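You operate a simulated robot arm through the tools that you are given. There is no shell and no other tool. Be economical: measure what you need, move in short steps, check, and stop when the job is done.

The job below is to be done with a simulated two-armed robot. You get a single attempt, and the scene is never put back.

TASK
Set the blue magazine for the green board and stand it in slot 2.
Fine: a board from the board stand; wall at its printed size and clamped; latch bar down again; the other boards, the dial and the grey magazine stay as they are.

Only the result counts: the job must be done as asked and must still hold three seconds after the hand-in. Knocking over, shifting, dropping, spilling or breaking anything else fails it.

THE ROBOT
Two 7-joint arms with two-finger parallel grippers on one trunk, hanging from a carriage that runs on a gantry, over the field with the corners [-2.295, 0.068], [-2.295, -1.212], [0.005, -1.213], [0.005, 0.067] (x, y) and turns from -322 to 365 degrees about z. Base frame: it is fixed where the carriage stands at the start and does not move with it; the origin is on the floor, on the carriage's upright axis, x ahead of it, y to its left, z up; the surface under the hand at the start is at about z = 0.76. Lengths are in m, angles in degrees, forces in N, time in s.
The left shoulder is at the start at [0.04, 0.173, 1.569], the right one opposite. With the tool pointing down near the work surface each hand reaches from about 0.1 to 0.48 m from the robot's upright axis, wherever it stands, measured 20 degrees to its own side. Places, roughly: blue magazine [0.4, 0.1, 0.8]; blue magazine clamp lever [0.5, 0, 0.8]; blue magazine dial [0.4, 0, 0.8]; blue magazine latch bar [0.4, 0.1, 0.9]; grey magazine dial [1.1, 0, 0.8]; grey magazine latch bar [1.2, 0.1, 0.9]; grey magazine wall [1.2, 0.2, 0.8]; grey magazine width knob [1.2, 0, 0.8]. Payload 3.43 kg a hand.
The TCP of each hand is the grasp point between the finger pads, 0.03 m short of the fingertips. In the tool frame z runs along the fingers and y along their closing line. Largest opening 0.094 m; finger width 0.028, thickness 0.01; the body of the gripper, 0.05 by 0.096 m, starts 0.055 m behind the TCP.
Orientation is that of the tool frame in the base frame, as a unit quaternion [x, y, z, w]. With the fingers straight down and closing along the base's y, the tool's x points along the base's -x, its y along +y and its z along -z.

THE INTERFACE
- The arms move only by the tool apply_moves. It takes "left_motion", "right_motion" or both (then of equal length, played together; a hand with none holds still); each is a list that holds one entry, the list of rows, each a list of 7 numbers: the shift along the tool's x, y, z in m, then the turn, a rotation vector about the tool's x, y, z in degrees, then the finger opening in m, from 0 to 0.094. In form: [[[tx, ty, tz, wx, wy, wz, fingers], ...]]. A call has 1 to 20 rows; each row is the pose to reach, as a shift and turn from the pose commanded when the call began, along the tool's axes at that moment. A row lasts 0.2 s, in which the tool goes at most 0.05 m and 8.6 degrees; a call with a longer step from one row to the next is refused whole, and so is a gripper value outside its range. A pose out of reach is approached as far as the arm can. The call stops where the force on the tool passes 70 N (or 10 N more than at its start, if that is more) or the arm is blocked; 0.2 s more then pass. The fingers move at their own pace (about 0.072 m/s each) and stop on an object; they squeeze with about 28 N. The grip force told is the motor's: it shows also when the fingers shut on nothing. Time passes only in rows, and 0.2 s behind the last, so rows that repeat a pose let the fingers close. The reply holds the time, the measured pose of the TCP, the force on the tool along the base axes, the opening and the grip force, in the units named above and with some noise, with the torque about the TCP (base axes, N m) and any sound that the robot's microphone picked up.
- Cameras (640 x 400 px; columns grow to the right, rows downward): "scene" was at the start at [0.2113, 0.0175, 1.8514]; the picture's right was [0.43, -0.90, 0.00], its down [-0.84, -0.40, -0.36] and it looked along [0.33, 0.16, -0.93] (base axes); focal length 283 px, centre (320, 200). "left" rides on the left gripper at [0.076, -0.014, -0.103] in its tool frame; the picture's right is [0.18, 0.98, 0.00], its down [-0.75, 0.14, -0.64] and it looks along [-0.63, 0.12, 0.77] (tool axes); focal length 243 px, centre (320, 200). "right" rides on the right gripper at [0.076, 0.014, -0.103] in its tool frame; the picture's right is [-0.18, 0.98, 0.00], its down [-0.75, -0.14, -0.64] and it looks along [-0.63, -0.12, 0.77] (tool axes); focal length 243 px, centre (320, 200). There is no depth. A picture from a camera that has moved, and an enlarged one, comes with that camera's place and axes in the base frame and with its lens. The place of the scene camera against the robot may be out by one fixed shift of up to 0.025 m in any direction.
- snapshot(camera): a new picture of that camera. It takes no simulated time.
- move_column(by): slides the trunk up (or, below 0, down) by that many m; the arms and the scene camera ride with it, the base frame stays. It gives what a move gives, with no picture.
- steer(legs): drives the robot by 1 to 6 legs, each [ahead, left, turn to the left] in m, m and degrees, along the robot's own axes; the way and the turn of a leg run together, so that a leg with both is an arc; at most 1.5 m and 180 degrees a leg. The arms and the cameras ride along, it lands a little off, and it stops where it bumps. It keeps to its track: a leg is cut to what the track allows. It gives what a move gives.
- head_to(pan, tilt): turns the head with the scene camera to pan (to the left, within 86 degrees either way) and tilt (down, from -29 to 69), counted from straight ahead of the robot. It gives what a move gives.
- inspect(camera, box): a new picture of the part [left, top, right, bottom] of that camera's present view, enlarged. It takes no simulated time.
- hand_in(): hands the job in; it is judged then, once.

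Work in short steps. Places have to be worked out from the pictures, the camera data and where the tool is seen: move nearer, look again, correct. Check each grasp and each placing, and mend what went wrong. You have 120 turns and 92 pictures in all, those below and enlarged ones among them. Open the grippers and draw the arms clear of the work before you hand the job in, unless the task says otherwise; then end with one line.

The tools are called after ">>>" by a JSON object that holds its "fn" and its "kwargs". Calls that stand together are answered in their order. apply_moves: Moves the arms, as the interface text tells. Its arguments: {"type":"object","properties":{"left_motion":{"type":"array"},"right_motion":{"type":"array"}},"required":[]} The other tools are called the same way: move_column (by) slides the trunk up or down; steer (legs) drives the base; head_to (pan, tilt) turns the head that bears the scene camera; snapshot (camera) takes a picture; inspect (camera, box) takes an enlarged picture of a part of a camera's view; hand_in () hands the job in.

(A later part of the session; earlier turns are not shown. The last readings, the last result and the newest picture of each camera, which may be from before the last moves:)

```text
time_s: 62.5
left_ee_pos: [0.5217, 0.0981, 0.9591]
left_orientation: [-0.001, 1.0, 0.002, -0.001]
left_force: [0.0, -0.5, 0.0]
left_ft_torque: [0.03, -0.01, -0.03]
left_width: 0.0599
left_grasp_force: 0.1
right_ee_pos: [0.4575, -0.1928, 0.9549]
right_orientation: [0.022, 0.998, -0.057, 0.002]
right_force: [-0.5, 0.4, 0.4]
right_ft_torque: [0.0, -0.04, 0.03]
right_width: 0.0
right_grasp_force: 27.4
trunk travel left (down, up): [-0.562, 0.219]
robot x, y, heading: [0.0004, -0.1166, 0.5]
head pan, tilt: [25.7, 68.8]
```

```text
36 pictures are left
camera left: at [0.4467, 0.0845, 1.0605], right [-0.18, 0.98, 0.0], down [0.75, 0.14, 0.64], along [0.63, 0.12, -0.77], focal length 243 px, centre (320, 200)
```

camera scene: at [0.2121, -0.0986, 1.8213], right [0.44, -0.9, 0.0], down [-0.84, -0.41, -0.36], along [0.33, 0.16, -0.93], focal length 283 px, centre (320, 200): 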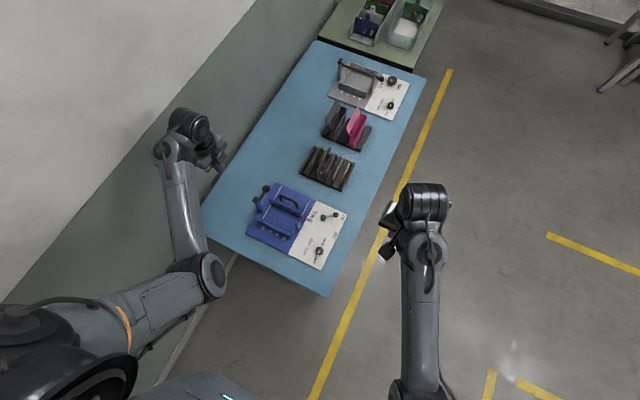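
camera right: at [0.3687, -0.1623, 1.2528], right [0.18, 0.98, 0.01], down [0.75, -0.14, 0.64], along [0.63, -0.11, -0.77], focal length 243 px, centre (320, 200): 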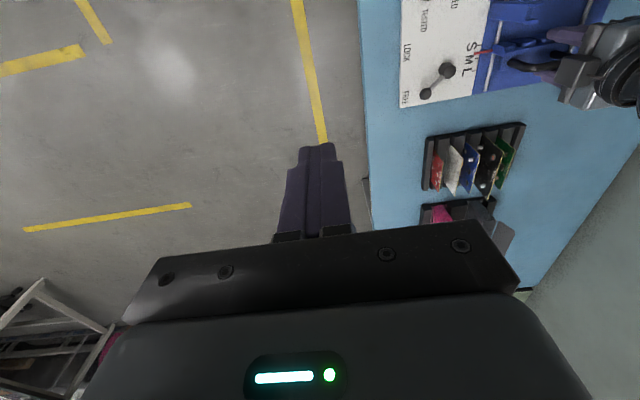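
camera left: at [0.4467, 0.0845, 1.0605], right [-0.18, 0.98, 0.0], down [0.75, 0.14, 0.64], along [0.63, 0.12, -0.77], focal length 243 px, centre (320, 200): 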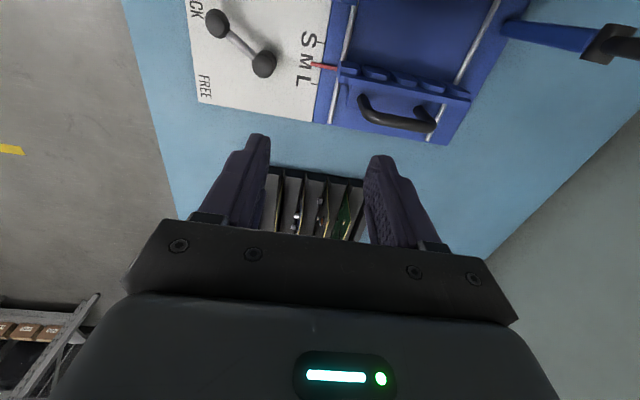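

Good view of pointer and slots; enlarge it.

>>> {"fn": "inspect", "kwargs": {"camera": "left", "box": [280, 0, 480, 150]}}

>>> {"fn": "apply_moves", "kwargs": {"left_motion": [[[-0.04, 0.02, 0, 0, 0, 0, 0.06], [-0.08, 0.04, 0, 0, 0, 0, 0.06], [-0.12, 0.06, 0, 0, 0, 0, 0.06]]]}}

>>> {"fn": "snapshot", "kwargs": {"camera": "left"}}

```text
2.67 times, centred on (380, 75) of left
camera zoom: at [0.4467, 0.0845, 1.0605], right [-0.18, 0.98, 0.0], down [0.75, 0.14, 0.64], along [0.63, 0.12, -0.77], focal length 647 px, centre (160, 533)
```

zoom: 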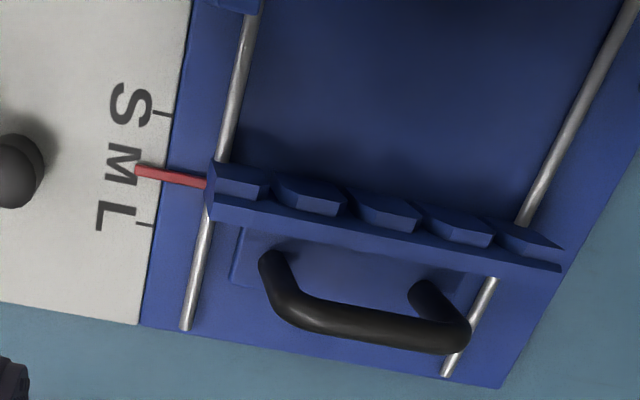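

```text
time_s: 63.3
left_ee_pos: [0.6487, 0.1594, 0.9635]
left_orientation: [0.001, 1.0, 0.002, 0.013]
left_force: [-1.2, 1.2, -1.0]
left_ft_torque: [-0.15, -0.07, 0.01]
left_width: 0.0598
left_grasp_force: 0.1
left hand out of reach, approached as far as the arm can: row 3
right_ee_pos: [0.4604, -0.1954, 0.9565]
right_orientation: [0.023, 0.998, -0.057, 0.005]
right_force: [0.9, -0.8, 0.2]
right_ft_torque: [0.03, 0.05, 0.02]
right_width: 0.0001
right_grasp_force: 27.9
trunk travel left (down, up): [-0.562, 0.219]
robot x, y, heading: [0.001, -0.116, 0.4]
head pan, tilt: [25.7, 68.8]
```

```text
34 pictures are left
camera left: at [0.571, 0.1451, 1.0626], right [-0.18, 0.98, 0.0], down [0.74, 0.14, 0.66], along [0.65, 0.12, -0.75], focal length 243 px, centre (320, 200)
```

left: 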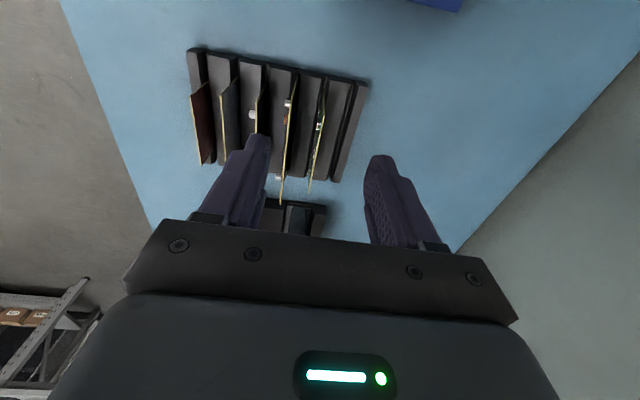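

Pointer sits on M between S and L. Now enlarge the board stand.

>>> {"fn": "inspect", "kwargs": {"camera": "left", "box": [170, 30, 390, 220]}}

```text
2.11 times, centred on (280, 125) of left
camera zoom: at [0.571, 0.1451, 1.0626], right [-0.18, 0.98, 0.0], down [0.74, 0.14, 0.66], along [0.65, 0.12, -0.75], focal length 511 px, centre (404, 358)
```

zoom: 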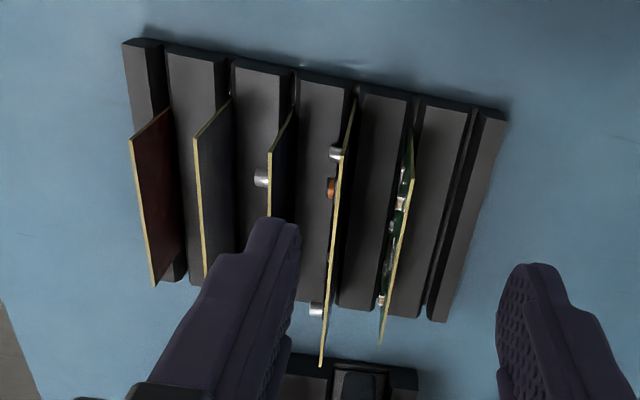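

Green board top edge: x≈0.65–0.75, y≈0.163, z≈0.844. It is far forward, so I shift the base left by 0.085 m and tilt the hand forward 24° (within the board's plane) to gain reach.

>>> {"fn": "steer", "kwargs": {"legs": [[0, 0.085, 0]]}}

>>> {"fn": "apply_moves", "kwargs": {"left_motion": [[[0.0, -0.027, 0.0, 0, -8, 0, 0.04], [0.0, -0.055, 0.0, 0, -16, 0, 0.03], [-0.01, -0.081, 0.01, 0, -24, 0, 0.024], [-0.03, -0.081, 0.02, 0, -24, 0, 0.024]]]}}

>>> {"fn": "snapshot", "kwargs": {"camera": "left"}}

```text
time_s: 64.4
left_ee_pos: [0.6478, 0.2445, 0.9626]
left_orientation: [0.001, 1.0, 0.004, 0.013]
left_force: [0.3, 0.5, 0.2]
left_ft_torque: [-0.05, 0.0, 0.01]
left_width: 0.06
left_grasp_force: 0.1
right_ee_pos: [0.4544, -0.1089, 0.9548]
right_orientation: [0.023, 0.998, -0.056, 0.003]
right_force: [0.9, 0.6, -0.4]
right_ft_torque: [-0.03, 0.01, -0.01]
right_width: 0.0
right_grasp_force: 28.5
trunk travel left (down, up): [-0.562, 0.219]
robot x, y, heading: [0.0006, -0.0298, 0.2]
head pan, tilt: [25.7, 68.8]
```

```text
time_s: 65.4
left_ee_pos: [0.6785, 0.1628, 0.9454]
left_orientation: [0.002, 0.976, 0.003, 0.22]
left_force: [0.8, 0.1, 0.0]
left_ft_torque: [-0.02, 0.0, -0.04]
left_width: 0.0243
left_grasp_force: 0.0
right_ee_pos: [0.4561, -0.1094, 0.9557]
right_orientation: [0.022, 0.998, -0.056, 0.002]
right_force: [-0.2, -0.7, 0.3]
right_ft_torque: [0.03, 0.01, -0.02]
right_width: 0.0002
right_grasp_force: 27.6
trunk travel left (down, up): [-0.562, 0.219]
robot x, y, heading: [-0.0011, -0.03, 0.2]
head pan, tilt: [25.7, 68.8]
```

```text
32 pictures are left
camera left: at [0.5664, 0.1478, 1.0033], right [-0.16, 0.98, -0.07], down [0.4, 0.13, 0.9], along [0.9, 0.12, -0.42], focal length 243 px, centre (320, 200)
```

left: 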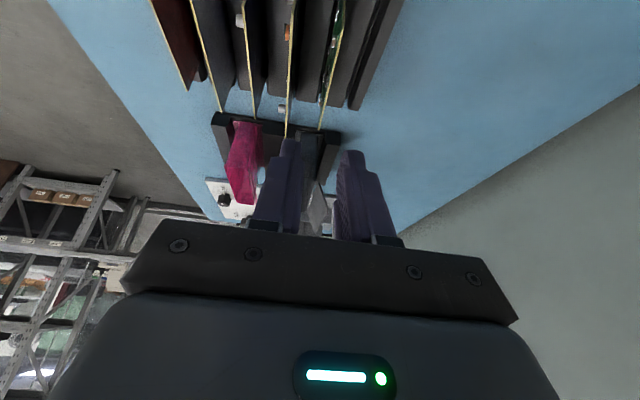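

Reach is fine. Top edge of the green board measures y≈0.165, centre x≈0.70. Move over it to z≈0.885 and check.

>>> {"fn": "apply_moves", "kwargs": {"left_motion": [[[-0.0031, 0.0021, 0.0296, 0, 0, 0, 0.026], [0.0119, 0.0021, 0.0614, 0, 0, 0, 0.026]]]}}

>>> {"fn": "snapshot", "kwargs": {"camera": "left"}}

>>> {"fn": "inspect", "kwargs": {"camera": "scene", "box": [240, 60, 400, 180]}}

```text
time_s: 66.0
left_ee_pos: [0.6936, 0.1654, 0.8856]
left_orientation: [0.001, 0.976, 0.002, 0.22]
left_force: [-0.6, 0.4, -0.4]
left_ft_torque: [0.0, 0.02, 0.02]
left_width: 0.0257
left_grasp_force: 0.0
right_ee_pos: [0.4539, -0.1108, 0.955]
right_orientation: [0.023, 0.998, -0.057, 0.001]
right_force: [0.2, 0.8, 0.8]
right_ft_torque: [-0.02, -0.04, -0.04]
right_width: 0.0
right_grasp_force: 27.5
trunk travel left (down, up): [-0.562, 0.219]
robot x, y, heading: [0.0016, -0.0339, -0.0]
head pan, tilt: [25.7, 68.8]
```

```text
31 pictures are left
camera left: at [0.5818, 0.1515, 0.9434], right [-0.16, 0.98, -0.07], down [0.41, 0.13, 0.9], along [0.9, 0.12, -0.42], focal length 243 px, centre (320, 200)
```

left: 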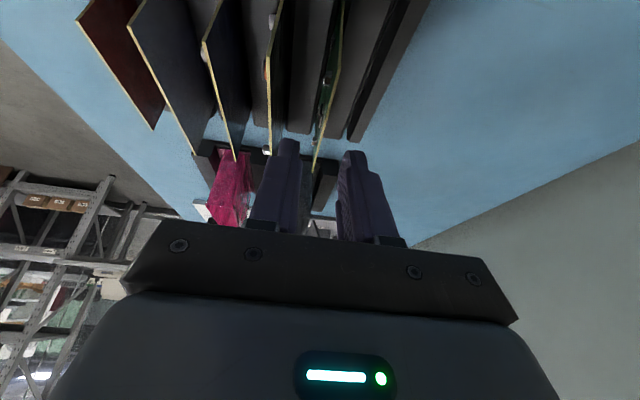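

```text
3.33 times, centred on (320, 120) of scene
camera zoom: at [0.2108, -0.0164, 1.6913], right [0.44, -0.9, 0.0], down [-0.84, -0.41, -0.36], along [0.33, 0.16, -0.93], focal length 942 px, centre (320, 467)
```

zoom: 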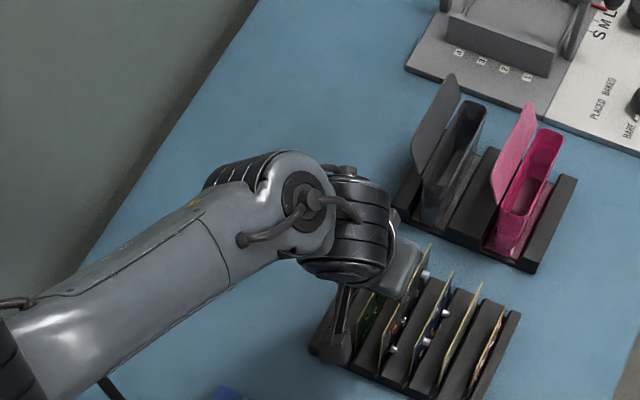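

The board's top edge lies centred between the fingers. Descend to z≈0.858 and close.

>>> {"fn": "apply_moves", "kwargs": {"left_motion": [[[0.006, 0, 0.0125, 0, 0, 0, 0.026], [0.0118, 0, 0.025, 0, 0, 0, 0.026], [0.0118, 0, 0.025, 0, 0, 0, 0.0], [0.0118, 0, 0.025, 0, 0, 0, 0.0], [0.0118, 0, 0.025, 0, 0, 0, 0.0]]]}}

>>> {"fn": "snapshot", "kwargs": {"camera": "left"}}

```text
time_s: 67.2
left_ee_pos: [0.6944, 0.1659, 0.8555]
left_orientation: [0.002, 0.976, 0.002, 0.22]
left_force: [0.6, -0.1, 0.3]
left_ft_torque: [-0.04, -0.01, -0.01]
left_width: 0.0016
left_grasp_force: 28.0
right_ee_pos: [0.4549, -0.11, 0.9545]
right_orientation: [0.024, 0.998, -0.057, 0.004]
right_force: [-0.3, -0.6, 1.1]
right_ft_torque: [0.02, -0.03, -0.02]
right_width: 0.0
right_grasp_force: 28.4
trunk travel left (down, up): [-0.562, 0.219]
robot x, y, heading: [0.0029, -0.0363, 0.1]
head pan, tilt: [25.7, 68.8]
```

```text
29 pictures are left
camera left: at [0.582, 0.1517, 0.9145], right [-0.16, 0.98, -0.07], down [0.41, 0.13, 0.9], along [0.9, 0.12, -0.42], focal length 243 px, centre (320, 200)
```

left: 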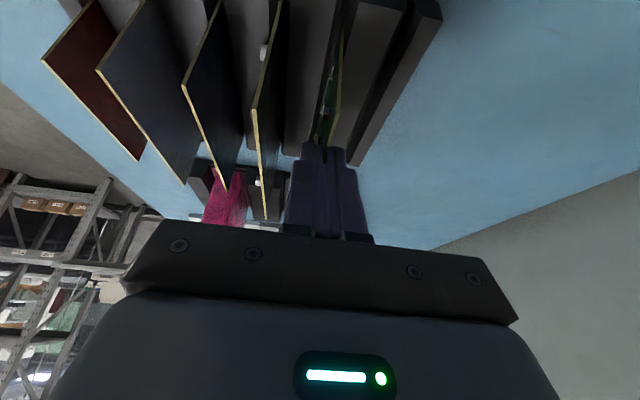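

Board gripped (1.6 mm). Lift straight up about 0.095 m.

>>> {"fn": "apply_moves", "kwargs": {"left_motion": [[[-0.0043, 0, -0.009, 0, 0, 0, 0], [-0.0129, 0, -0.0272, 0, 0, 0, 0], [-0.0236, 0, -0.0498, 0, 0, 0, 0], [-0.0343, 0, -0.0724, 0, 0, 0, 0], [-0.0408, 0, -0.086, 0, 0, 0, 0]]]}}

>>> {"fn": "snapshot", "kwargs": {"camera": "left"}}

>>> {"fn": "inspect", "kwargs": {"camera": "scene", "box": [240, 60, 400, 180]}}

```text
time_s: 68.4
left_ee_pos: [0.6932, 0.1647, 0.9512]
left_orientation: [0.002, 0.976, 0.002, 0.22]
left_force: [-0.3, -0.4, -1.1]
left_ft_torque: [0.01, 0.02, 0.01]
left_width: 0.0014
left_grasp_force: 28.3
right_ee_pos: [0.4553, -0.1097, 0.9537]
right_orientation: [0.023, 0.998, -0.058, 0.002]
right_force: [0.2, -0.3, 0.5]
right_ft_torque: [0.0, -0.01, 0.01]
right_width: 0.0002
right_grasp_force: 28.4
trunk travel left (down, up): [-0.562, 0.219]
robot x, y, heading: [0.0006, -0.0371, 0.2]
head pan, tilt: [25.7, 68.8]
```

```text
28 pictures are left
camera left: at [0.5817, 0.1502, 1.01], right [-0.16, 0.98, -0.07], down [0.41, 0.13, 0.9], along [0.9, 0.12, -0.42], focal length 243 px, centre (320, 200)
```

left: 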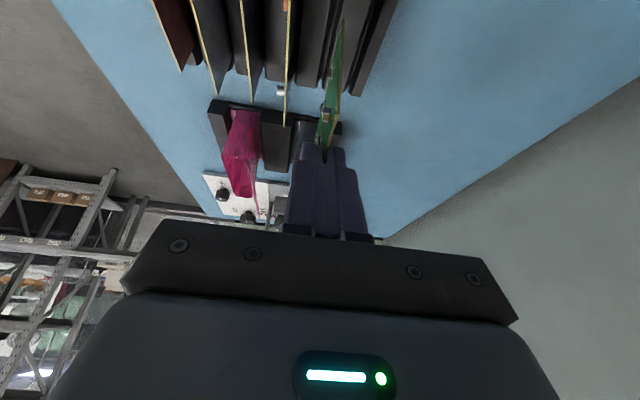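

```text
3.33 times, centred on (320, 120) of scene
camera zoom: at [0.2111, -0.0162, 1.6914], right [0.44, -0.9, 0.0], down [-0.84, -0.41, -0.36], along [0.33, 0.16, -0.93], focal length 942 px, centre (320, 467)
```

zoom: 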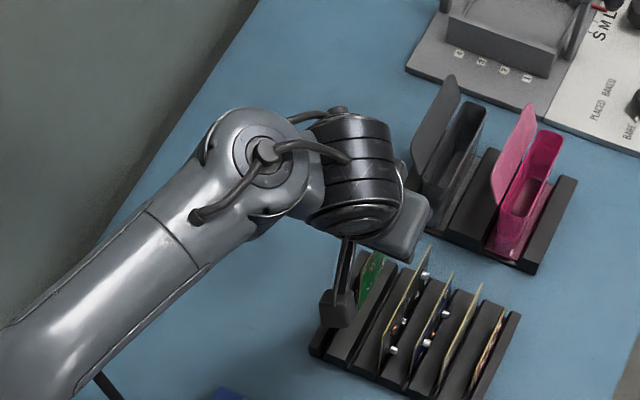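

Board is out. I carry it back to x≈0.57, then shift the base right so the forearm keeps clear of the raised bar.

>>> {"fn": "apply_moves", "kwargs": {"left_motion": [[[0.027, 0, -0.0129, 0, 0, 0, 0], [0.0543, 0, -0.0257, 0, 0, 0, 0], [0.0815, 0, -0.0386, 0, 0, 0, 0], [0.1086, 0, -0.0515, 0, 0, 0, 0]]]}}

>>> {"fn": "steer", "kwargs": {"legs": [[0, -0.08, 0]]}}

>>> {"fn": "snapshot", "kwargs": {"camera": "scene"}}

```text
time_s: 69.4
left_ee_pos: [0.5698, 0.1635, 0.9516]
left_orientation: [0.002, 0.976, 0.003, 0.219]
left_force: [-0.3, 0.3, -0.1]
left_ft_torque: [-0.01, 0.01, 0.01]
left_width: 0.0017
left_grasp_force: 27.8
right_ee_pos: [0.4546, -0.1093, 0.954]
right_orientation: [0.023, 0.998, -0.056, 0.002]
right_force: [-0.4, 0.3, -0.6]
right_ft_torque: [0.0, 0.0, -0.02]
right_width: 0.0001
right_grasp_force: 28.3
trunk travel left (down, up): [-0.562, 0.219]
robot x, y, heading: [0.0022, -0.0333, -0.1]
head pan, tilt: [25.7, 68.8]
```

```text
time_s: 70.5
left_ee_pos: [0.5726, 0.0838, 0.951]
left_orientation: [0.001, 0.976, 0.003, 0.22]
left_force: [-0.1, 0.1, -0.1]
left_ft_torque: [0.03, -0.01, 0.01]
left_width: 0.0016
left_grasp_force: 27.9
right_ee_pos: [0.4552, -0.1904, 0.9552]
right_orientation: [0.022, 0.998, -0.056, 0.003]
right_force: [-1.0, -0.9, 0.3]
right_ft_torque: [-0.03, 0.0, 0.0]
right_width: 0.0
right_grasp_force: 27.9
trunk travel left (down, up): [-0.562, 0.219]
robot x, y, heading: [-0.0011, -0.1166, 0.1]
head pan, tilt: [25.7, 68.8]
```

```text
26 pictures are left
camera scene: at [0.2113, -0.0962, 1.6913], right [0.44, -0.9, 0.0], down [-0.84, -0.41, -0.36], along [0.33, 0.16, -0.93], focal length 283 px, centre (320, 200)
```

scene: 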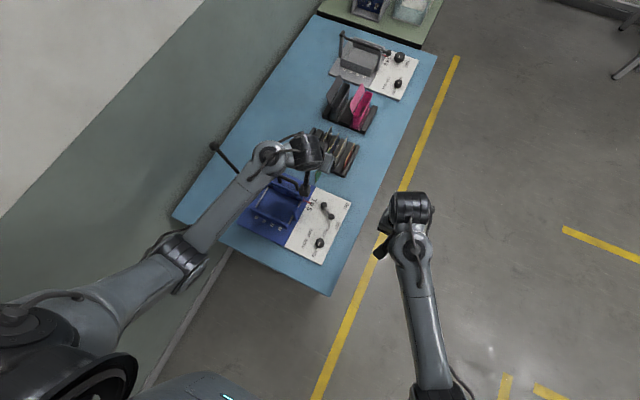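

Path clear of the raised bar. Move the board over slot 2 (TCP ≈ (0.4405, 0.168, 0.951)).

>>> {"fn": "apply_moves", "kwargs": {"left_motion": [[[0.024, 0.0168, -0.0113, 0, 0, 0, 0], [0.0478, 0.0337, -0.0226, 0, 0, 0, 0], [0.0717, 0.0505, -0.034, 0, 0, 0, 0], [0.0956, 0.0674, -0.0453, 0, 0, 0, 0], [0.1195, 0.0842, -0.0566, 0, 0, 0, 0]]]}}

>>> {"fn": "inspect", "kwargs": {"camera": "scene", "box": [215, 140, 345, 240]}}

>>> {"fn": "snapshot", "kwargs": {"camera": "left"}}

```text
time_s: 71.7
left_ee_pos: [0.4382, 0.1671, 0.953]
left_orientation: [0.001, 0.976, 0.003, 0.218]
left_force: [-0.9, 0.2, 0.0]
left_ft_torque: [0.02, 0.03, 0.01]
left_width: 0.0016
left_grasp_force: 27.2
right_ee_pos: [0.4551, -0.1874, 0.9545]
right_orientation: [0.022, 0.998, -0.057, 0.001]
right_force: [-0.4, 0.5, 0.5]
right_ft_torque: [-0.01, -0.01, 0.01]
right_width: 0.0001
right_grasp_force: 27.9
trunk travel left (down, up): [-0.562, 0.219]
robot x, y, heading: [-0.0025, -0.116, 0.2]
head pan, tilt: [25.7, 68.8]
```

```text
4.00 times, centred on (280, 190) of scene
camera zoom: at [0.2109, -0.0959, 1.6912], right [0.44, -0.9, 0.0], down [-0.84, -0.41, -0.36], along [0.33, 0.16, -0.93], focal length 1130 px, centre (480, 240)
```

zoom: 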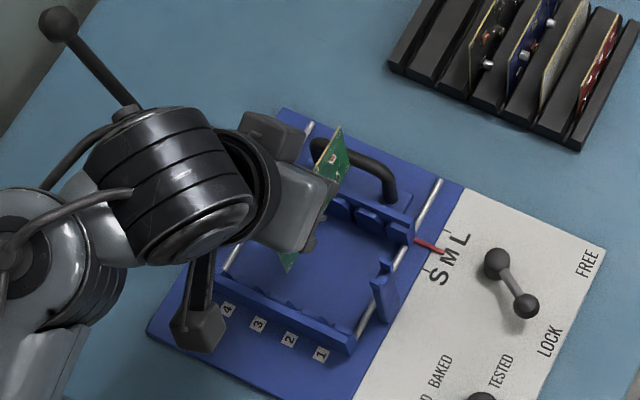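

```text
24 pictures are left
camera left: at [0.3271, 0.1531, 1.0105], right [-0.16, 0.98, -0.07], down [0.41, 0.13, 0.9], along [0.9, 0.12, -0.42], focal length 243 px, centre (320, 200)
```

left: 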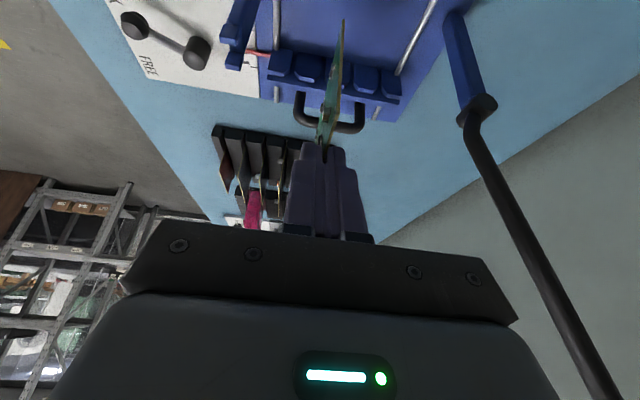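

Board hovers over the magazine. Enlarge to get the board's ends and the slot gaps.

>>> {"fn": "inspect", "kwargs": {"camera": "left", "box": [230, 0, 430, 150]}}

```text
2.67 times, centred on (330, 75) of left
camera zoom: at [0.3271, 0.1531, 1.0105], right [-0.16, 0.98, -0.07], down [0.41, 0.13, 0.9], along [0.9, 0.12, -0.42], focal length 647 px, centre (293, 533)
```

zoom: 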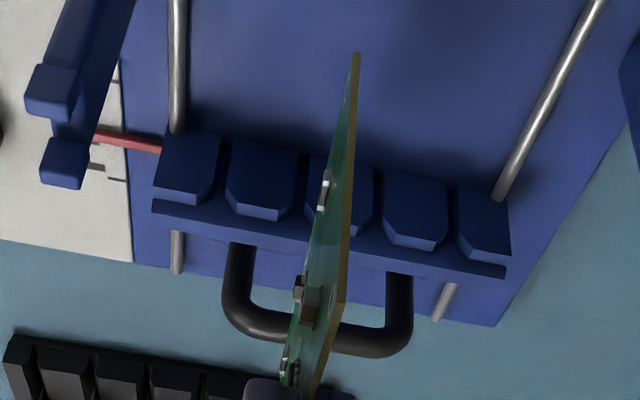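

Measured: board y≈0.167, ends x≈0.396–0.495, bottom ≈ TCP−0.073; slot 2 at y≈0.168, walls' centre x≈0.447. Nudge by (+1.6, +1) mm and lower to just above the grooves.

>>> {"fn": "apply_moves", "kwargs": {"left_motion": [[[0.007, 0.001, 0.016, 0, 0, 0, 0], [0.0172, 0.001, 0.039, 0, 0, 0, 0], [0.0277, 0.001, 0.0622, 0, 0, 0, 0]]]}}

>>> {"fn": "snapshot", "kwargs": {"camera": "left"}}

>>> {"fn": "inspect", "kwargs": {"camera": "scene", "box": [215, 140, 345, 240]}}

```text
time_s: 72.5
left_ee_pos: [0.4427, 0.1717, 0.8848]
left_orientation: [0.001, 0.975, 0.002, 0.221]
left_force: [-4.8, -0.9, 17.2]
left_ft_torque: [-0.02, -0.62, -0.04]
left_width: 0.002
left_grasp_force: 27.6
right_ee_pos: [0.4557, -0.1888, 0.9563]
right_orientation: [0.022, 0.998, -0.057, 0.002]
right_force: [0.0, -0.2, 0.1]
right_ft_torque: [0.01, -0.01, 0.0]
right_width: 0.0
right_grasp_force: 28.0
trunk travel left (down, up): [-0.562, 0.219]
robot x, y, heading: [-0.0017, -0.1161, 0.3]
head pan, tilt: [25.7, 68.8]
```

```text
22 pictures are left
camera left: at [0.3306, 0.1563, 0.9439], right [-0.16, 0.98, -0.07], down [0.4, 0.13, 0.91], along [0.9, 0.12, -0.42], focal length 243 px, centre (320, 200)
```

left: 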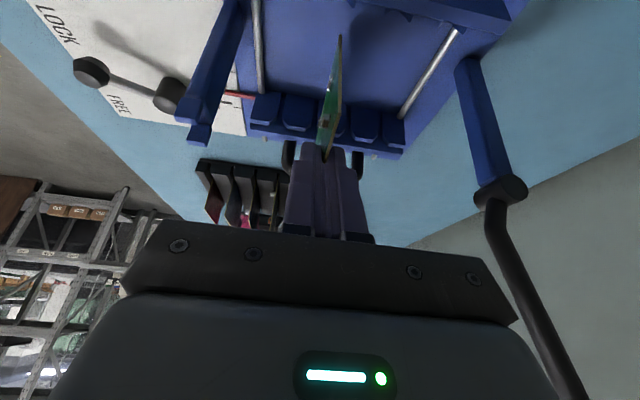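

```text
4.00 times, centred on (280, 190) of scene
camera zoom: at [0.2113, -0.0956, 1.6918], right [0.44, -0.9, 0.0], down [-0.84, -0.41, -0.36], along [0.33, 0.16, -0.93], focal length 1130 px, centre (480, 240)
```

zoom: 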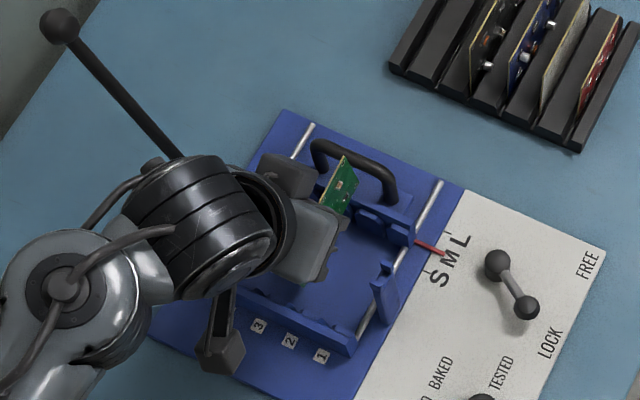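

There is 17 N upward with the contact at the far end (movable wall). Zoom to see how the board meets the wall.

>>> {"fn": "inspect", "kwargs": {"camera": "left", "box": [230, 20, 430, 170]}}

```text
2.67 times, centred on (330, 95) of left
camera zoom: at [0.3306, 0.1563, 0.9439], right [-0.16, 0.98, -0.07], down [0.4, 0.13, 0.91], along [0.9, 0.12, -0.42], focal length 647 px, centre (293, 480)
```

zoom: 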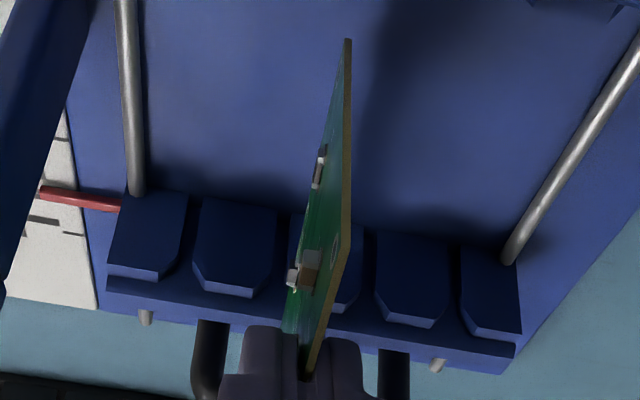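

The far end rests on the movable wall's top (x too far forward by a few mm); grooves have lead-in chamfers, so y is fine. Lift 8 mm, shift −4 mm in x, and lower again.

>>> {"fn": "apply_moves", "kwargs": {"left_motion": [[[-0.0034, 0, -0.0072, 0, 0, 0, 0], [0.0002, -0.001, -0.0089, 0, 0, 0, 0], [0.0036, -0.001, -0.0017, 0, 0, 0, 0], [0.0062, -0.001, 0.0037, 0, 0, 0, 0], [0.0087, -0.001, 0.0092, 0, 0, 0, 0]]]}}

>>> {"fn": "inspect", "kwargs": {"camera": "left", "box": [230, 20, 430, 170]}}

```text
time_s: 73.7
left_ee_pos: [0.4365, 0.1702, 0.8709]
left_orientation: [0.002, 0.976, 0.002, 0.219]
left_force: [-13.5, -2.1, 19.5]
left_ft_torque: [-0.06, -0.47, -0.05]
left_width: 0.0024
left_grasp_force: 27.7
right_ee_pos: [0.4546, -0.1882, 0.9538]
right_orientation: [0.022, 0.998, -0.056, 0.001]
right_force: [0.4, -0.1, 0.0]
right_ft_torque: [-0.03, 0.02, 0.01]
right_width: 0.0
right_grasp_force: 27.6
trunk travel left (down, up): [-0.562, 0.219]
robot x, y, heading: [0.0032, -0.1143, 0.5]
head pan, tilt: [25.7, 68.8]
```

```text
2.67 times, centred on (330, 95) of left
camera zoom: at [0.3244, 0.1558, 0.9305], right [-0.16, 0.98, -0.07], down [0.41, 0.13, 0.9], along [0.9, 0.12, -0.42], focal length 647 px, centre (293, 480)
```

zoom: 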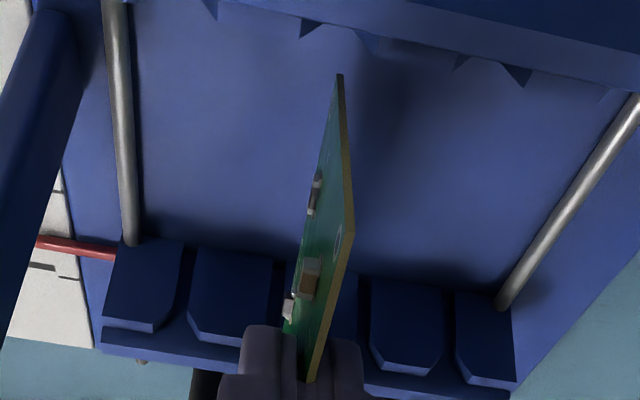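

The board has pitched about 10° in the grip (far end stuck on the wall top). Lift 30 mm and rotate the hand +10° to level the board, then measure again.

>>> {"fn": "apply_moves", "kwargs": {"left_motion": [[[-0.0064, 0, -0.0136, 0, 0, 0, 0], [-0.0129, 0, -0.0272, 0, 0, 0, 0], [-0.0129, 0, -0.0272, 0, 5, 0, 0], [-0.0129, 0, -0.0272, 0, 10, 0, 0]]]}}

>>> {"fn": "inspect", "kwargs": {"camera": "left", "box": [230, 0, 430, 170]}}

>>> {"fn": "inspect", "kwargs": {"camera": "scene", "box": [260, 160, 340, 220]}}

```text
time_s: 74.7
left_ee_pos: [0.4378, 0.1696, 0.9015]
left_orientation: [0.001, 0.991, 0.002, 0.133]
left_force: [0.4, 0.3, -0.2]
left_ft_torque: [0.03, 0.0, 0.02]
left_width: 0.002
left_grasp_force: 27.7
right_ee_pos: [0.4561, -0.1891, 0.9546]
right_orientation: [0.023, 0.998, -0.057, 0.002]
right_force: [-0.2, 0.5, 0.9]
right_ft_torque: [0.01, 0.0, -0.01]
right_width: 0.0
right_grasp_force: 28.0
trunk travel left (down, up): [-0.562, 0.219]
robot x, y, heading: [0.0012, -0.1157, 0.2]
head pan, tilt: [25.7, 68.8]
```

```text
2.35 times, centred on (330, 85) of left
camera zoom: at [0.338, 0.1549, 0.9783], right [-0.18, 0.98, -0.04], down [0.56, 0.14, 0.82], along [0.81, 0.12, -0.57], focal length 571 px, centre (296, 471)
```

zoom: 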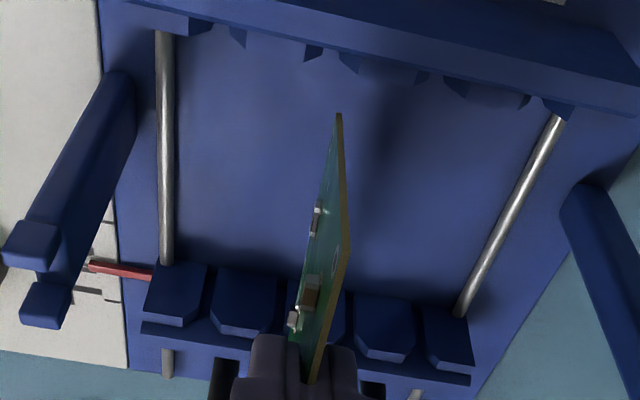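

```text
6.67 times, centred on (300, 190) of scene
camera zoom: at [0.2115, -0.096, 1.6914], right [0.44, -0.9, 0.0], down [-0.84, -0.41, -0.36], along [0.33, 0.16, -0.93], focal length 1884 px, centre (453, 267)
```

zoom: 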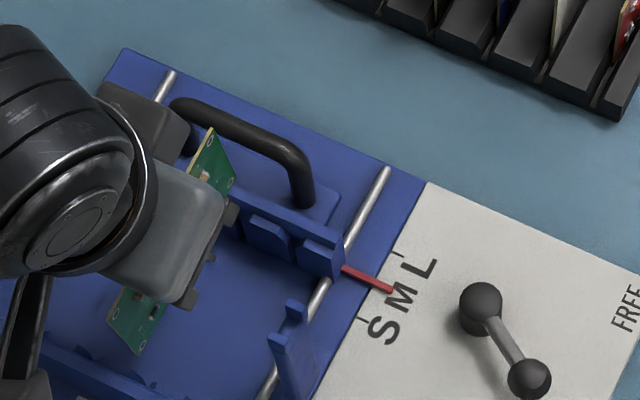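

Residual pitch about 5°; rotate that much more and re-measure.

>>> {"fn": "apply_moves", "kwargs": {"left_motion": [[[0, 0, 0, 0, 5.5, 0, 0], [0, 0, 0, 0, 5.5, 0, 0]]]}}

>>> {"fn": "inspect", "kwargs": {"camera": "left", "box": [230, 0, 430, 170]}}

```text
time_s: 75.2
left_ee_pos: [0.4361, 0.1704, 0.9019]
left_orientation: [0.001, 0.996, 0.003, 0.086]
left_force: [0.4, 0.0, 0.1]
left_ft_torque: [-0.01, 0.03, -0.02]
left_width: 0.0017
left_grasp_force: 28.1
right_ee_pos: [0.4552, -0.1886, 0.9554]
right_orientation: [0.021, 0.998, -0.057, 0.003]
right_force: [-0.2, 0.5, -0.2]
right_ft_torque: [0.0, 0.01, 0.0]
right_width: 0.0
right_grasp_force: 28.2
trunk travel left (down, up): [-0.562, 0.219]
robot x, y, heading: [-0.0015, -0.1147, 0.1]
head pan, tilt: [25.7, 68.8]
```

```text
2.35 times, centred on (330, 85) of left
camera zoom: at [0.3454, 0.1553, 0.9877], right [-0.18, 0.98, -0.03], down [0.63, 0.14, 0.76], along [0.75, 0.12, -0.65], focal length 571 px, centre (296, 471)
```

zoom: 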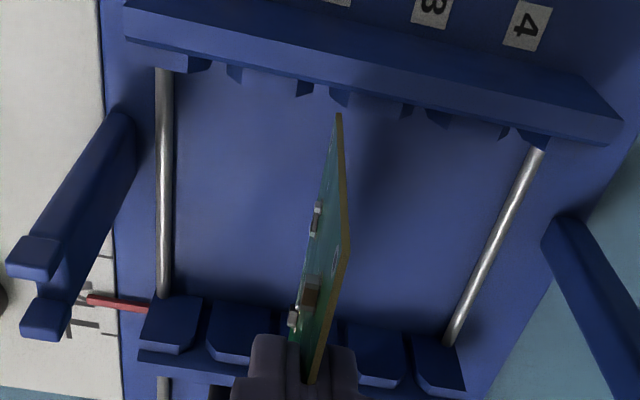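

Near edge ≈ x 0.391, z 0.838–0.899. Check the board's level in the scene view, where both ends show.

>>> {"fn": "inspect", "kwargs": {"camera": "scene", "box": [260, 165, 320, 215]}}

```text
8.00 times, centred on (290, 190) of scene
camera zoom: at [0.2111, -0.0957, 1.6913], right [0.44, -0.9, 0.0], down [-0.84, -0.41, -0.36], along [0.33, 0.16, -0.93], focal length 2260 px, centre (560, 280)
```

zoom: 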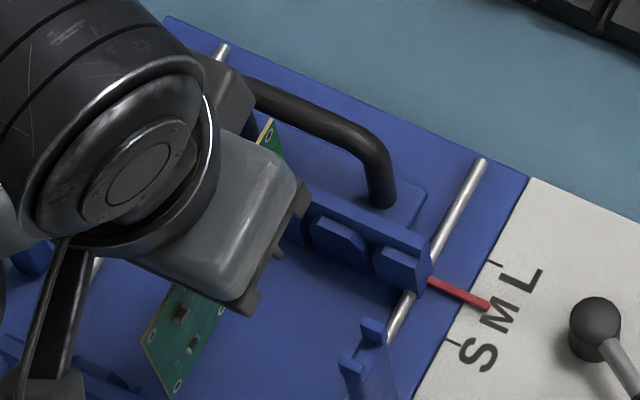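

Walls' groove backs appear at x≈0.3945 and ≈0.4967, so there is only ~1 mm spare each side. I lower with small moves, using force and torque to tell which end touches.

>>> {"fn": "apply_moves", "kwargs": {"left_motion": [[[-0.0017, -0.0012, 0.007, 0, 0, 0, 0], [-0.0005, -0.0012, 0.014, 0, 0, 0, 0], [0.0005, -0.0012, 0.0202, 0, 0, 0, 0], [0.001, -0.0012, 0.023, 0, 0, 0, 0]]]}}

```text
time_s: 76.2
left_ee_pos: [0.4397, 0.1669, 0.8779]
left_orientation: [0.001, 0.996, 0.003, 0.085]
left_force: [-3.6, 0.4, 0.7]
left_ft_torque: [-0.02, 0.21, 0.0]
left_width: 0.0018
left_grasp_force: 27.9
right_ee_pos: [0.4547, -0.189, 0.9541]
right_orientation: [0.022, 0.998, -0.057, 0.002]
right_force: [-0.1, 1.0, -0.3]
right_ft_torque: [0.01, 0.0, 0.01]
right_width: 0.0
right_grasp_force: 27.9
trunk travel left (down, up): [-0.562, 0.219]
robot x, y, heading: [0.0014, -0.1164, 0.3]
head pan, tilt: [25.7, 68.8]
```

A small −x push (3.6 N) at depth: far edge rubs the movable wall's inside. Ease −1.5 mm in x and go lower.

>>> {"fn": "apply_moves", "kwargs": {"left_motion": [[[0.0015, 0, 0, 0, 0, 0, 0], [0.0023, 0, 0.0046, 0, 0, 0, 0], [0.0032, 0, 0.0096, 0, 0, 0, 0]]]}}

>>> {"fn": "inspect", "kwargs": {"camera": "left", "box": [230, 0, 430, 170]}}

```text
time_s: 77.0
left_ee_pos: [0.4397, 0.1677, 0.8683]
left_orientation: [0.002, 0.996, 0.002, 0.087]
left_force: [-1.0, -1.6, 1.1]
left_ft_torque: [-0.11, 0.04, 0.08]
left_width: 0.002
left_grasp_force: 28.2
right_ee_pos: [0.4556, -0.1884, 0.9551]
right_orientation: [0.021, 0.998, -0.057, 0.002]
right_force: [0.6, -0.2, 0.6]
right_ft_torque: [0.0, -0.01, -0.01]
right_width: 0.0001
right_grasp_force: 28.1
trunk travel left (down, up): [-0.562, 0.219]
robot x, y, heading: [0.0005, -0.1127, 0.3]
head pan, tilt: [25.7, 68.8]
```

```text
2.35 times, centred on (330, 85) of left
camera zoom: at [0.3473, 0.1536, 0.955], right [-0.18, 0.98, -0.03], down [0.63, 0.14, 0.76], along [0.75, 0.12, -0.65], focal length 571 px, centre (296, 471)
```

zoom: 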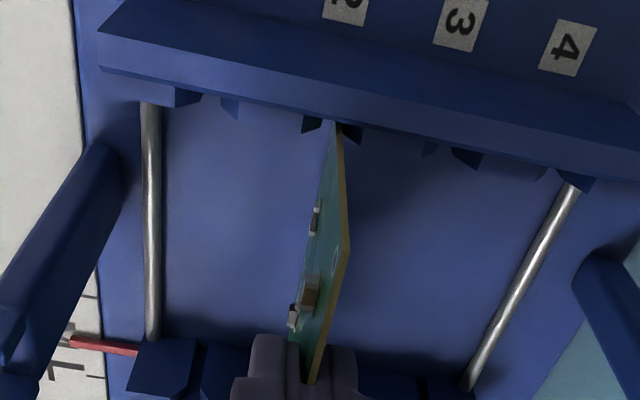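

The near corner is now in the slot-2 groove, with little force. Continue down 12 mm.

>>> {"fn": "apply_moves", "kwargs": {"left_motion": [[[0.0007, 0, 0.0039, 0, 0, 0, 0], [0.0014, 0, 0.0079, 0, 0, 0, 0], [0.0021, 0, 0.0118, 0, 0, 0, 0]]]}}

```text
time_s: 77.8
left_ee_pos: [0.4376, 0.169, 0.856]
left_orientation: [0.001, 0.996, 0.003, 0.086]
left_force: [0.0, -2.8, 1.1]
left_ft_torque: [-0.14, -0.02, 0.0]
left_width: 0.0016
left_grasp_force: 27.7
right_ee_pos: [0.4564, -0.1888, 0.9548]
right_orientation: [0.022, 0.998, -0.057, 0.002]
right_force: [1.2, -0.7, -0.1]
right_ft_torque: [0.03, -0.01, 0.04]
right_width: 0.0
right_grasp_force: 27.8
trunk travel left (down, up): [-0.562, 0.219]
robot x, y, heading: [-0.0009, -0.1156, 0.4]
head pan, tilt: [25.7, 68.8]
```

Sliding in freely with slight side force. Ease y by −1 mm and go on until it seats.

>>> {"fn": "apply_moves", "kwargs": {"left_motion": [[[0.0007, -0.001, 0.0039, 0, 0, 0, 0], [0.0014, -0.001, 0.0079, 0, 0, 0, 0], [0.0021, -0.001, 0.0118, 0, 0, 0, 0]]]}}

>>> {"fn": "inspect", "kwargs": {"camera": "left", "box": [230, 0, 430, 170]}}

```text
time_s: 78.7
left_ee_pos: [0.4391, 0.1674, 0.8465]
left_orientation: [0.002, 0.996, 0.004, 0.088]
left_force: [-6.1, -2.9, 22.4]
left_ft_torque: [-0.16, 0.95, 0.05]
left_width: 0.0022
left_grasp_force: 27.9
right_ee_pos: [0.4566, -0.189, 0.9547]
right_orientation: [0.022, 0.998, -0.055, 0.003]
right_force: [-0.3, -0.8, 0.3]
right_ft_torque: [-0.02, 0.01, 0.02]
right_width: 0.0001
right_grasp_force: 28.2
trunk travel left (down, up): [-0.562, 0.219]
robot x, y, heading: [0.0001, -0.1135, 0.3]
head pan, tilt: [25.7, 68.8]
```

```text
2.35 times, centred on (330, 85) of left
camera zoom: at [0.3472, 0.153, 0.9321], right [-0.18, 0.98, -0.03], down [0.63, 0.13, 0.76], along [0.76, 0.12, -0.64], focal length 571 px, centre (296, 471)
```

zoom: 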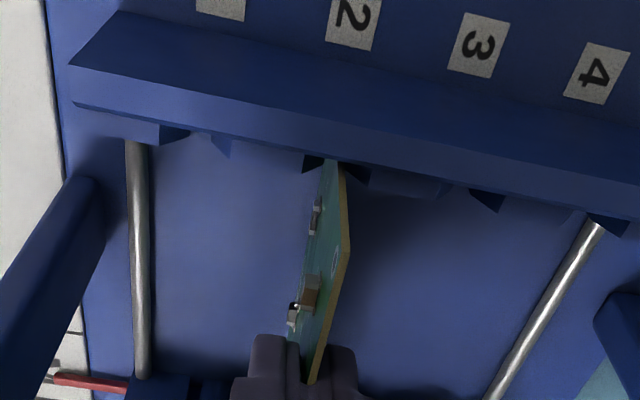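

Near end has bottomed (22 N, at floor height ≈0.773). Release so the board settles, then check.

>>> {"fn": "apply_moves", "kwargs": {"left_motion": [[[-0.0003, 0, -0.002, 0, 0, 0, 0.0], [-0.0003, 0, -0.002, 0, 0, 0, 0.012], [-0.0003, 0, -0.002, 0, 0, 0, 0.02], [-0.0003, 0, -0.002, 0, 0, 0, 0.02]]]}}

>>> {"fn": "snapshot", "kwargs": {"camera": "left"}}

```text
time_s: 79.7
left_ee_pos: [0.437, 0.167, 0.845]
left_orientation: [0.001, 0.996, 0.003, 0.086]
left_force: [0.0, -0.1, 0.6]
left_ft_torque: [-0.06, 0.02, -0.03]
left_width: 0.0202
left_grasp_force: 0.0
right_ee_pos: [0.457, -0.1892, 0.9538]
right_orientation: [0.022, 0.998, -0.057, 0.003]
right_force: [-0.4, 0.3, -0.4]
right_ft_torque: [0.02, 0.0, 0.01]
right_width: 0.0001
right_grasp_force: 27.9
trunk travel left (down, up): [-0.562, 0.219]
robot x, y, heading: [0.0004, -0.1125, 0.2]
head pan, tilt: [25.7, 68.8]
```

```text
12 pictures are left
camera left: at [0.3464, 0.1527, 0.9323], right [-0.18, 0.98, -0.03], down [0.63, 0.14, 0.76], along [0.75, 0.12, -0.65], focal length 243 px, centre (320, 200)
```

left: 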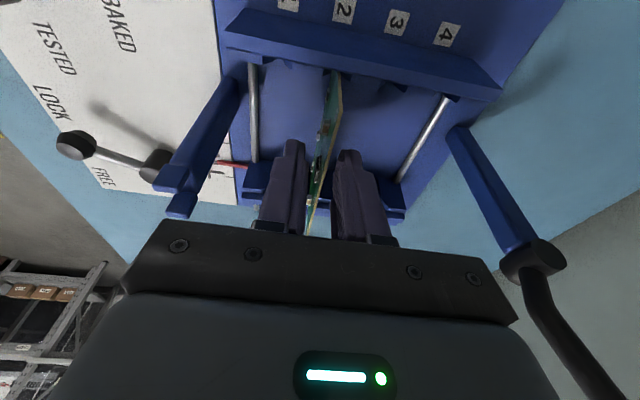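

Raise the hand straight up and look at the board in the slot.

>>> {"fn": "apply_moves", "kwargs": {"left_motion": [[[-0.0034, 0, -0.0197, 0, 0, 0, 0.024], [-0.0085, 0, -0.049, 0, 0, 0, 0.024], [-0.0137, 0, -0.0788, 0, 0, 0, 0.024], [-0.0188, 0, -0.1083, 0, 0, 0, 0.024]]]}}

>>> {"fn": "inspect", "kwargs": {"camera": "left", "box": [220, 0, 440, 170]}}

```text
time_s: 80.7
left_ee_pos: [0.4384, 0.1664, 0.9577]
left_orientation: [0.001, 0.996, 0.003, 0.086]
left_force: [-0.4, 0.4, 0.6]
left_ft_torque: [0.0, -0.04, 0.01]
left_width: 0.0239
left_grasp_force: 0.0
right_ee_pos: [0.4577, -0.1887, 0.9551]
right_orientation: [0.022, 0.998, -0.057, 0.002]
right_force: [-0.2, -0.4, -0.1]
right_ft_torque: [0.01, 0.01, 0.03]
right_width: 0.0001
right_grasp_force: 28.2
trunk travel left (down, up): [-0.562, 0.219]
robot x, y, heading: [0.0019, -0.1149, 0.3]
head pan, tilt: [25.7, 68.8]
```

```text
2.35 times, centred on (330, 85) of left
camera zoom: at [0.3468, 0.1514, 1.044], right [-0.18, 0.98, -0.03], down [0.63, 0.14, 0.76], along [0.75, 0.12, -0.65], focal length 571 px, centre (296, 471)
```

zoom: 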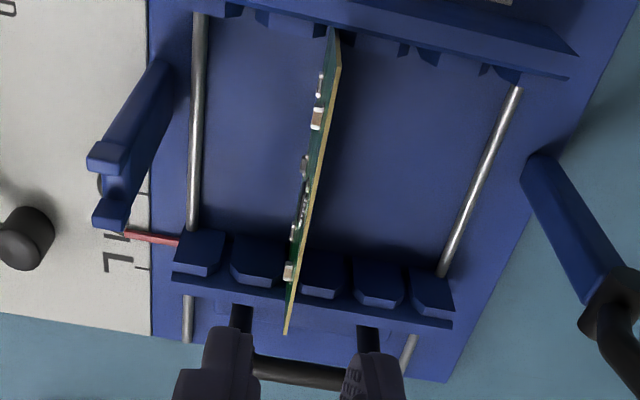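

The board stands in slot 2 in both walls, level. Now raise the trunk and turn the left hand 90° again for lowering the latch bar.

>>> {"fn": "move_column", "kwargs": {"by": 0.13}}

>>> {"fn": "apply_moves", "kwargs": {"left_motion": [[[-0.001, -0.0055, -0.0055, 0.73, 0.68, 8.15, 0.04], [-0.002, -0.011, -0.011, 1.46, 1.36, 16.3, 0.06], [-0.003, -0.0165, -0.016, 2.19, 2.04, 24.4, 0.06], [-0.004, -0.022, -0.0215, 2.92, 2.72, 32.6, 0.06], [-0.005, -0.0275, -0.027, 3.65, 3.4, 40.7, 0.06], [-0.0055, -0.033, -0.032, 4.37, 4.08, 48.9, 0.06], [-0.0065, -0.0385, -0.0375, 5.1, 4.76, 57.0, 0.06], [-0.0075, -0.044, -0.043, 5.83, 5.44, 65.2, 0.06], [-0.0085, -0.0495, -0.048, 6.56, 6.12, 73.3, 0.06], [-0.0095, -0.055, -0.0535, 7.29, 6.8, 81.5, 0.06], [-0.0103, -0.06, -0.0591, 8.02, 7.48, 89.6, 0.06]]]}}

>>> {"fn": "inspect", "kwargs": {"camera": "scene", "box": [190, 130, 350, 250]}}

```text
time_s: 82.2
left_ee_pos: [0.438, 0.1659, 1.0871]
left_orientation: [0.0, 0.996, 0.004, 0.086]
left_force: [-0.1, -0.1, -0.3]
left_ft_torque: [0.0, 0.0, 0.02]
left_width: 0.0238
left_grasp_force: 0.1
right_ee_pos: [0.4567, -0.1888, 1.0858]
right_orientation: [0.022, 0.998, -0.057, 0.002]
right_force: [0.4, -0.3, -0.4]
right_ft_torque: [-0.01, -0.01, 0.01]
right_width: 0.0002
right_grasp_force: 27.7
trunk travel left (down, up): [-0.692, 0.089]
robot x, y, heading: [0.0002, -0.1109, 0.2]
head pan, tilt: [25.7, 68.8]
```

```text
time_s: 84.6
left_ee_pos: [0.4322, 0.1069, 1.1388]
left_orientation: [0.708, 0.706, 0.0, 0.0]
left_force: [-0.3, 0.2, 0.2]
left_ft_torque: [0.0, 0.0, -0.01]
left_width: 0.0603
left_grasp_force: 0.1
left hand out of reach, approached as far as the arm can: row 11
right_ee_pos: [0.456, -0.1891, 1.084]
right_orientation: [0.022, 0.998, -0.057, 0.002]
right_force: [1.6, -0.2, 0.2]
right_ft_torque: [0.0, 0.01, 0.04]
right_width: 0.0
right_grasp_force: 27.9
trunk travel left (down, up): [-0.692, 0.089]
robot x, y, heading: [0.0001, -0.1128, 0.2]
head pan, tilt: [25.7, 68.8]
```

```text
3.33 times, centred on (270, 190) of scene
camera zoom: at [0.2112, -0.0962, 1.8213], right [0.44, -0.9, 0.0], down [-0.84, -0.41, -0.36], along [0.33, 0.16, -0.93], focal length 942 px, centre (487, 233)
```

zoom: 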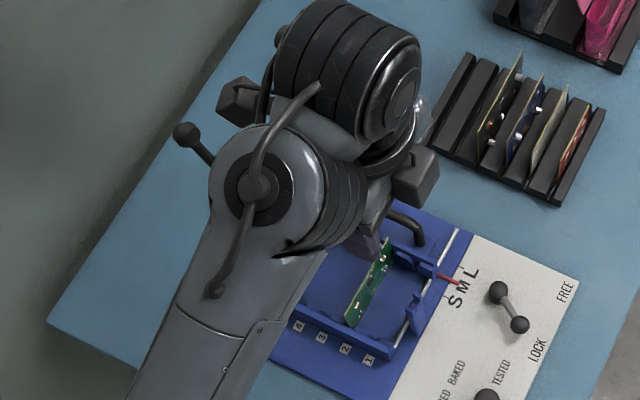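

Board and stand look right. Bring the open fingers around the raised ball at (0.435, 0.321, 1.083).

>>> {"fn": "apply_moves", "kwargs": {"left_motion": [[[0.0, 0.003, 0.03, 0, 0, 0, 0.06], [0.03, 0.003, 0.055, 0, 0, 0, 0.06], [0.07, 0.003, 0.055, 0, 0, 0, 0.06], [0.11, 0.003, 0.055, 0, 0, 0, 0.06], [0.15, 0.003, 0.055, 0, 0, 0, 0.06], [0.185, 0.003, 0.055, 0, 0, 0, 0.06], [0.214, 0.003, 0.055, 0, 0, 0, 0.06]]]}}

>>> {"fn": "snapshot", "kwargs": {"camera": "left"}}

```text
time_s: 86.2
left_ee_pos: [0.4378, 0.3232, 1.0816]
left_orientation: [0.707, 0.708, 0.0, 0.001]
left_force: [0.3, 0.4, -0.2]
left_ft_torque: [-0.02, 0.0, -0.03]
left_width: 0.06
left_grasp_force: 0.1
right_ee_pos: [0.4561, -0.1883, 1.0847]
right_orientation: [0.022, 0.998, -0.056, 0.003]
right_force: [0.3, 0.5, -0.1]
right_ft_torque: [-0.02, 0.03, -0.01]
right_width: 0.0
right_grasp_force: 27.7
trunk travel left (down, up): [-0.692, 0.089]
robot x, y, heading: [0.0018, -0.1119, 0.1]
head pan, tilt: [25.7, 68.8]
```

```text
9 pictures are left
camera left: at [0.4236, 0.3995, 1.1836], right [0.98, 0.18, 0.0], down [0.14, -0.75, 0.64], along [0.12, -0.63, -0.77], focal length 243 px, centre (320, 200)
```

left: 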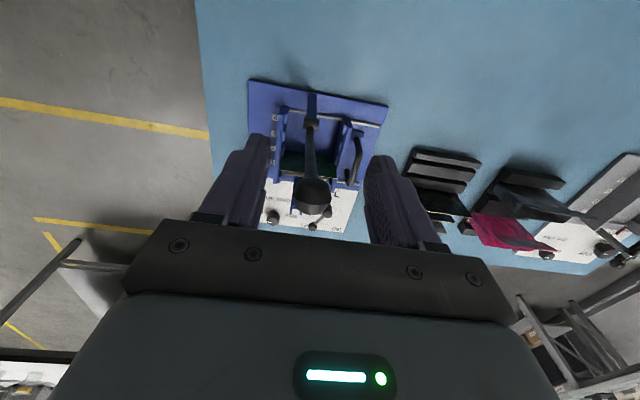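

Ball is centred between the fingers. Close and lower along the fitted arc to 50°.

>>> {"fn": "apply_moves", "kwargs": {"left_motion": [[[0, -0.001, 0, 0, 0, 0, 0.0], [0, -0.001, 0, 0, 0, 0, 0.0], [0, -0.001, 0, 0, 0, 0, 0.0], [-0.0182, -0.001, -0.0024, 0, 0, 0, 0], [-0.0365, -0.001, -0.0032, 0, 0, 0, 0], [-0.073, -0.001, 0.0, 0, 0, 0, 0], [-0.1084, -0.001, 0.0095, 0, 0, 0, 0], [-0.1415, -0.001, 0.0249, 0, 0, 0, 0], [-0.1716, -0.001, 0.046, 0, 0, 0, 0]]]}}

```text
time_s: 88.2
left_ee_pos: [0.4372, 0.1499, 1.0369]
left_orientation: [0.707, 0.707, 0.0, 0.0]
left_force: [1.0, -0.6, 7.1]
left_ft_torque: [0.85, 0.09, -0.01]
left_width: 0.0229
left_grasp_force: 45.1
right_ee_pos: [0.4564, -0.1884, 1.0846]
right_orientation: [0.022, 0.998, -0.056, 0.002]
right_force: [-0.2, 0.0, -0.5]
right_ft_torque: [0.03, 0.03, -0.02]
right_width: 0.0
right_grasp_force: 27.9
trunk travel left (down, up): [-0.692, 0.089]
robot x, y, heading: [0.0022, -0.1147, 0.1]
head pan, tilt: [25.7, 68.8]
```

Smooth. Continue down to the fork.

>>> {"fn": "apply_moves", "kwargs": {"left_motion": [[[-0.0258, 0, 0.0258, 0, 0, 0, 0], [-0.0469, 0, 0.0558, 0, 0, 0, 0], [-0.0623, 0, 0.089, 0, 0, 0, 0], [-0.0718, 0, 0.1244, 0, 0, 0, 0], [-0.0742, 0, 0.1424, 0, 0, 0, 0], [-0.075, 0, 0.1609, 0, 0, 0, 0], [-0.0749, 0, 0.167, 0, 0, 0, 0]]]}}

>>> {"fn": "snapshot", "kwargs": {"camera": "left"}}

```text
time_s: 89.8
left_ee_pos: [0.4359, 0.0787, 0.8709]
left_orientation: [0.707, 0.707, 0.001, 0.0]
left_force: [-11.4, 8.5, 24.1]
left_ft_torque: [0.95, 0.07, -0.09]
left_width: 0.0228
left_grasp_force: 45.3
right_ee_pos: [0.4566, -0.1859, 1.0849]
right_orientation: [0.022, 0.998, -0.055, 0.002]
right_force: [-0.7, -0.2, 0.3]
right_ft_torque: [0.0, 0.02, 0.01]
right_width: 0.0
right_grasp_force: 28.0
trunk travel left (down, up): [-0.692, 0.089]
robot x, y, heading: [0.0033, -0.1173, 0.1]
head pan, tilt: [25.7, 68.8]
```

```text
8 pictures are left
camera left: at [0.4215, 0.155, 0.972], right [0.98, 0.19, 0.0], down [0.14, -0.75, 0.64], along [0.12, -0.63, -0.77], focal length 243 px, centre (320, 200)
```

left: 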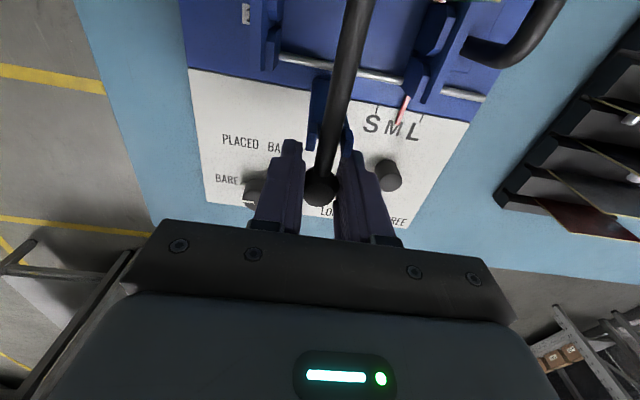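

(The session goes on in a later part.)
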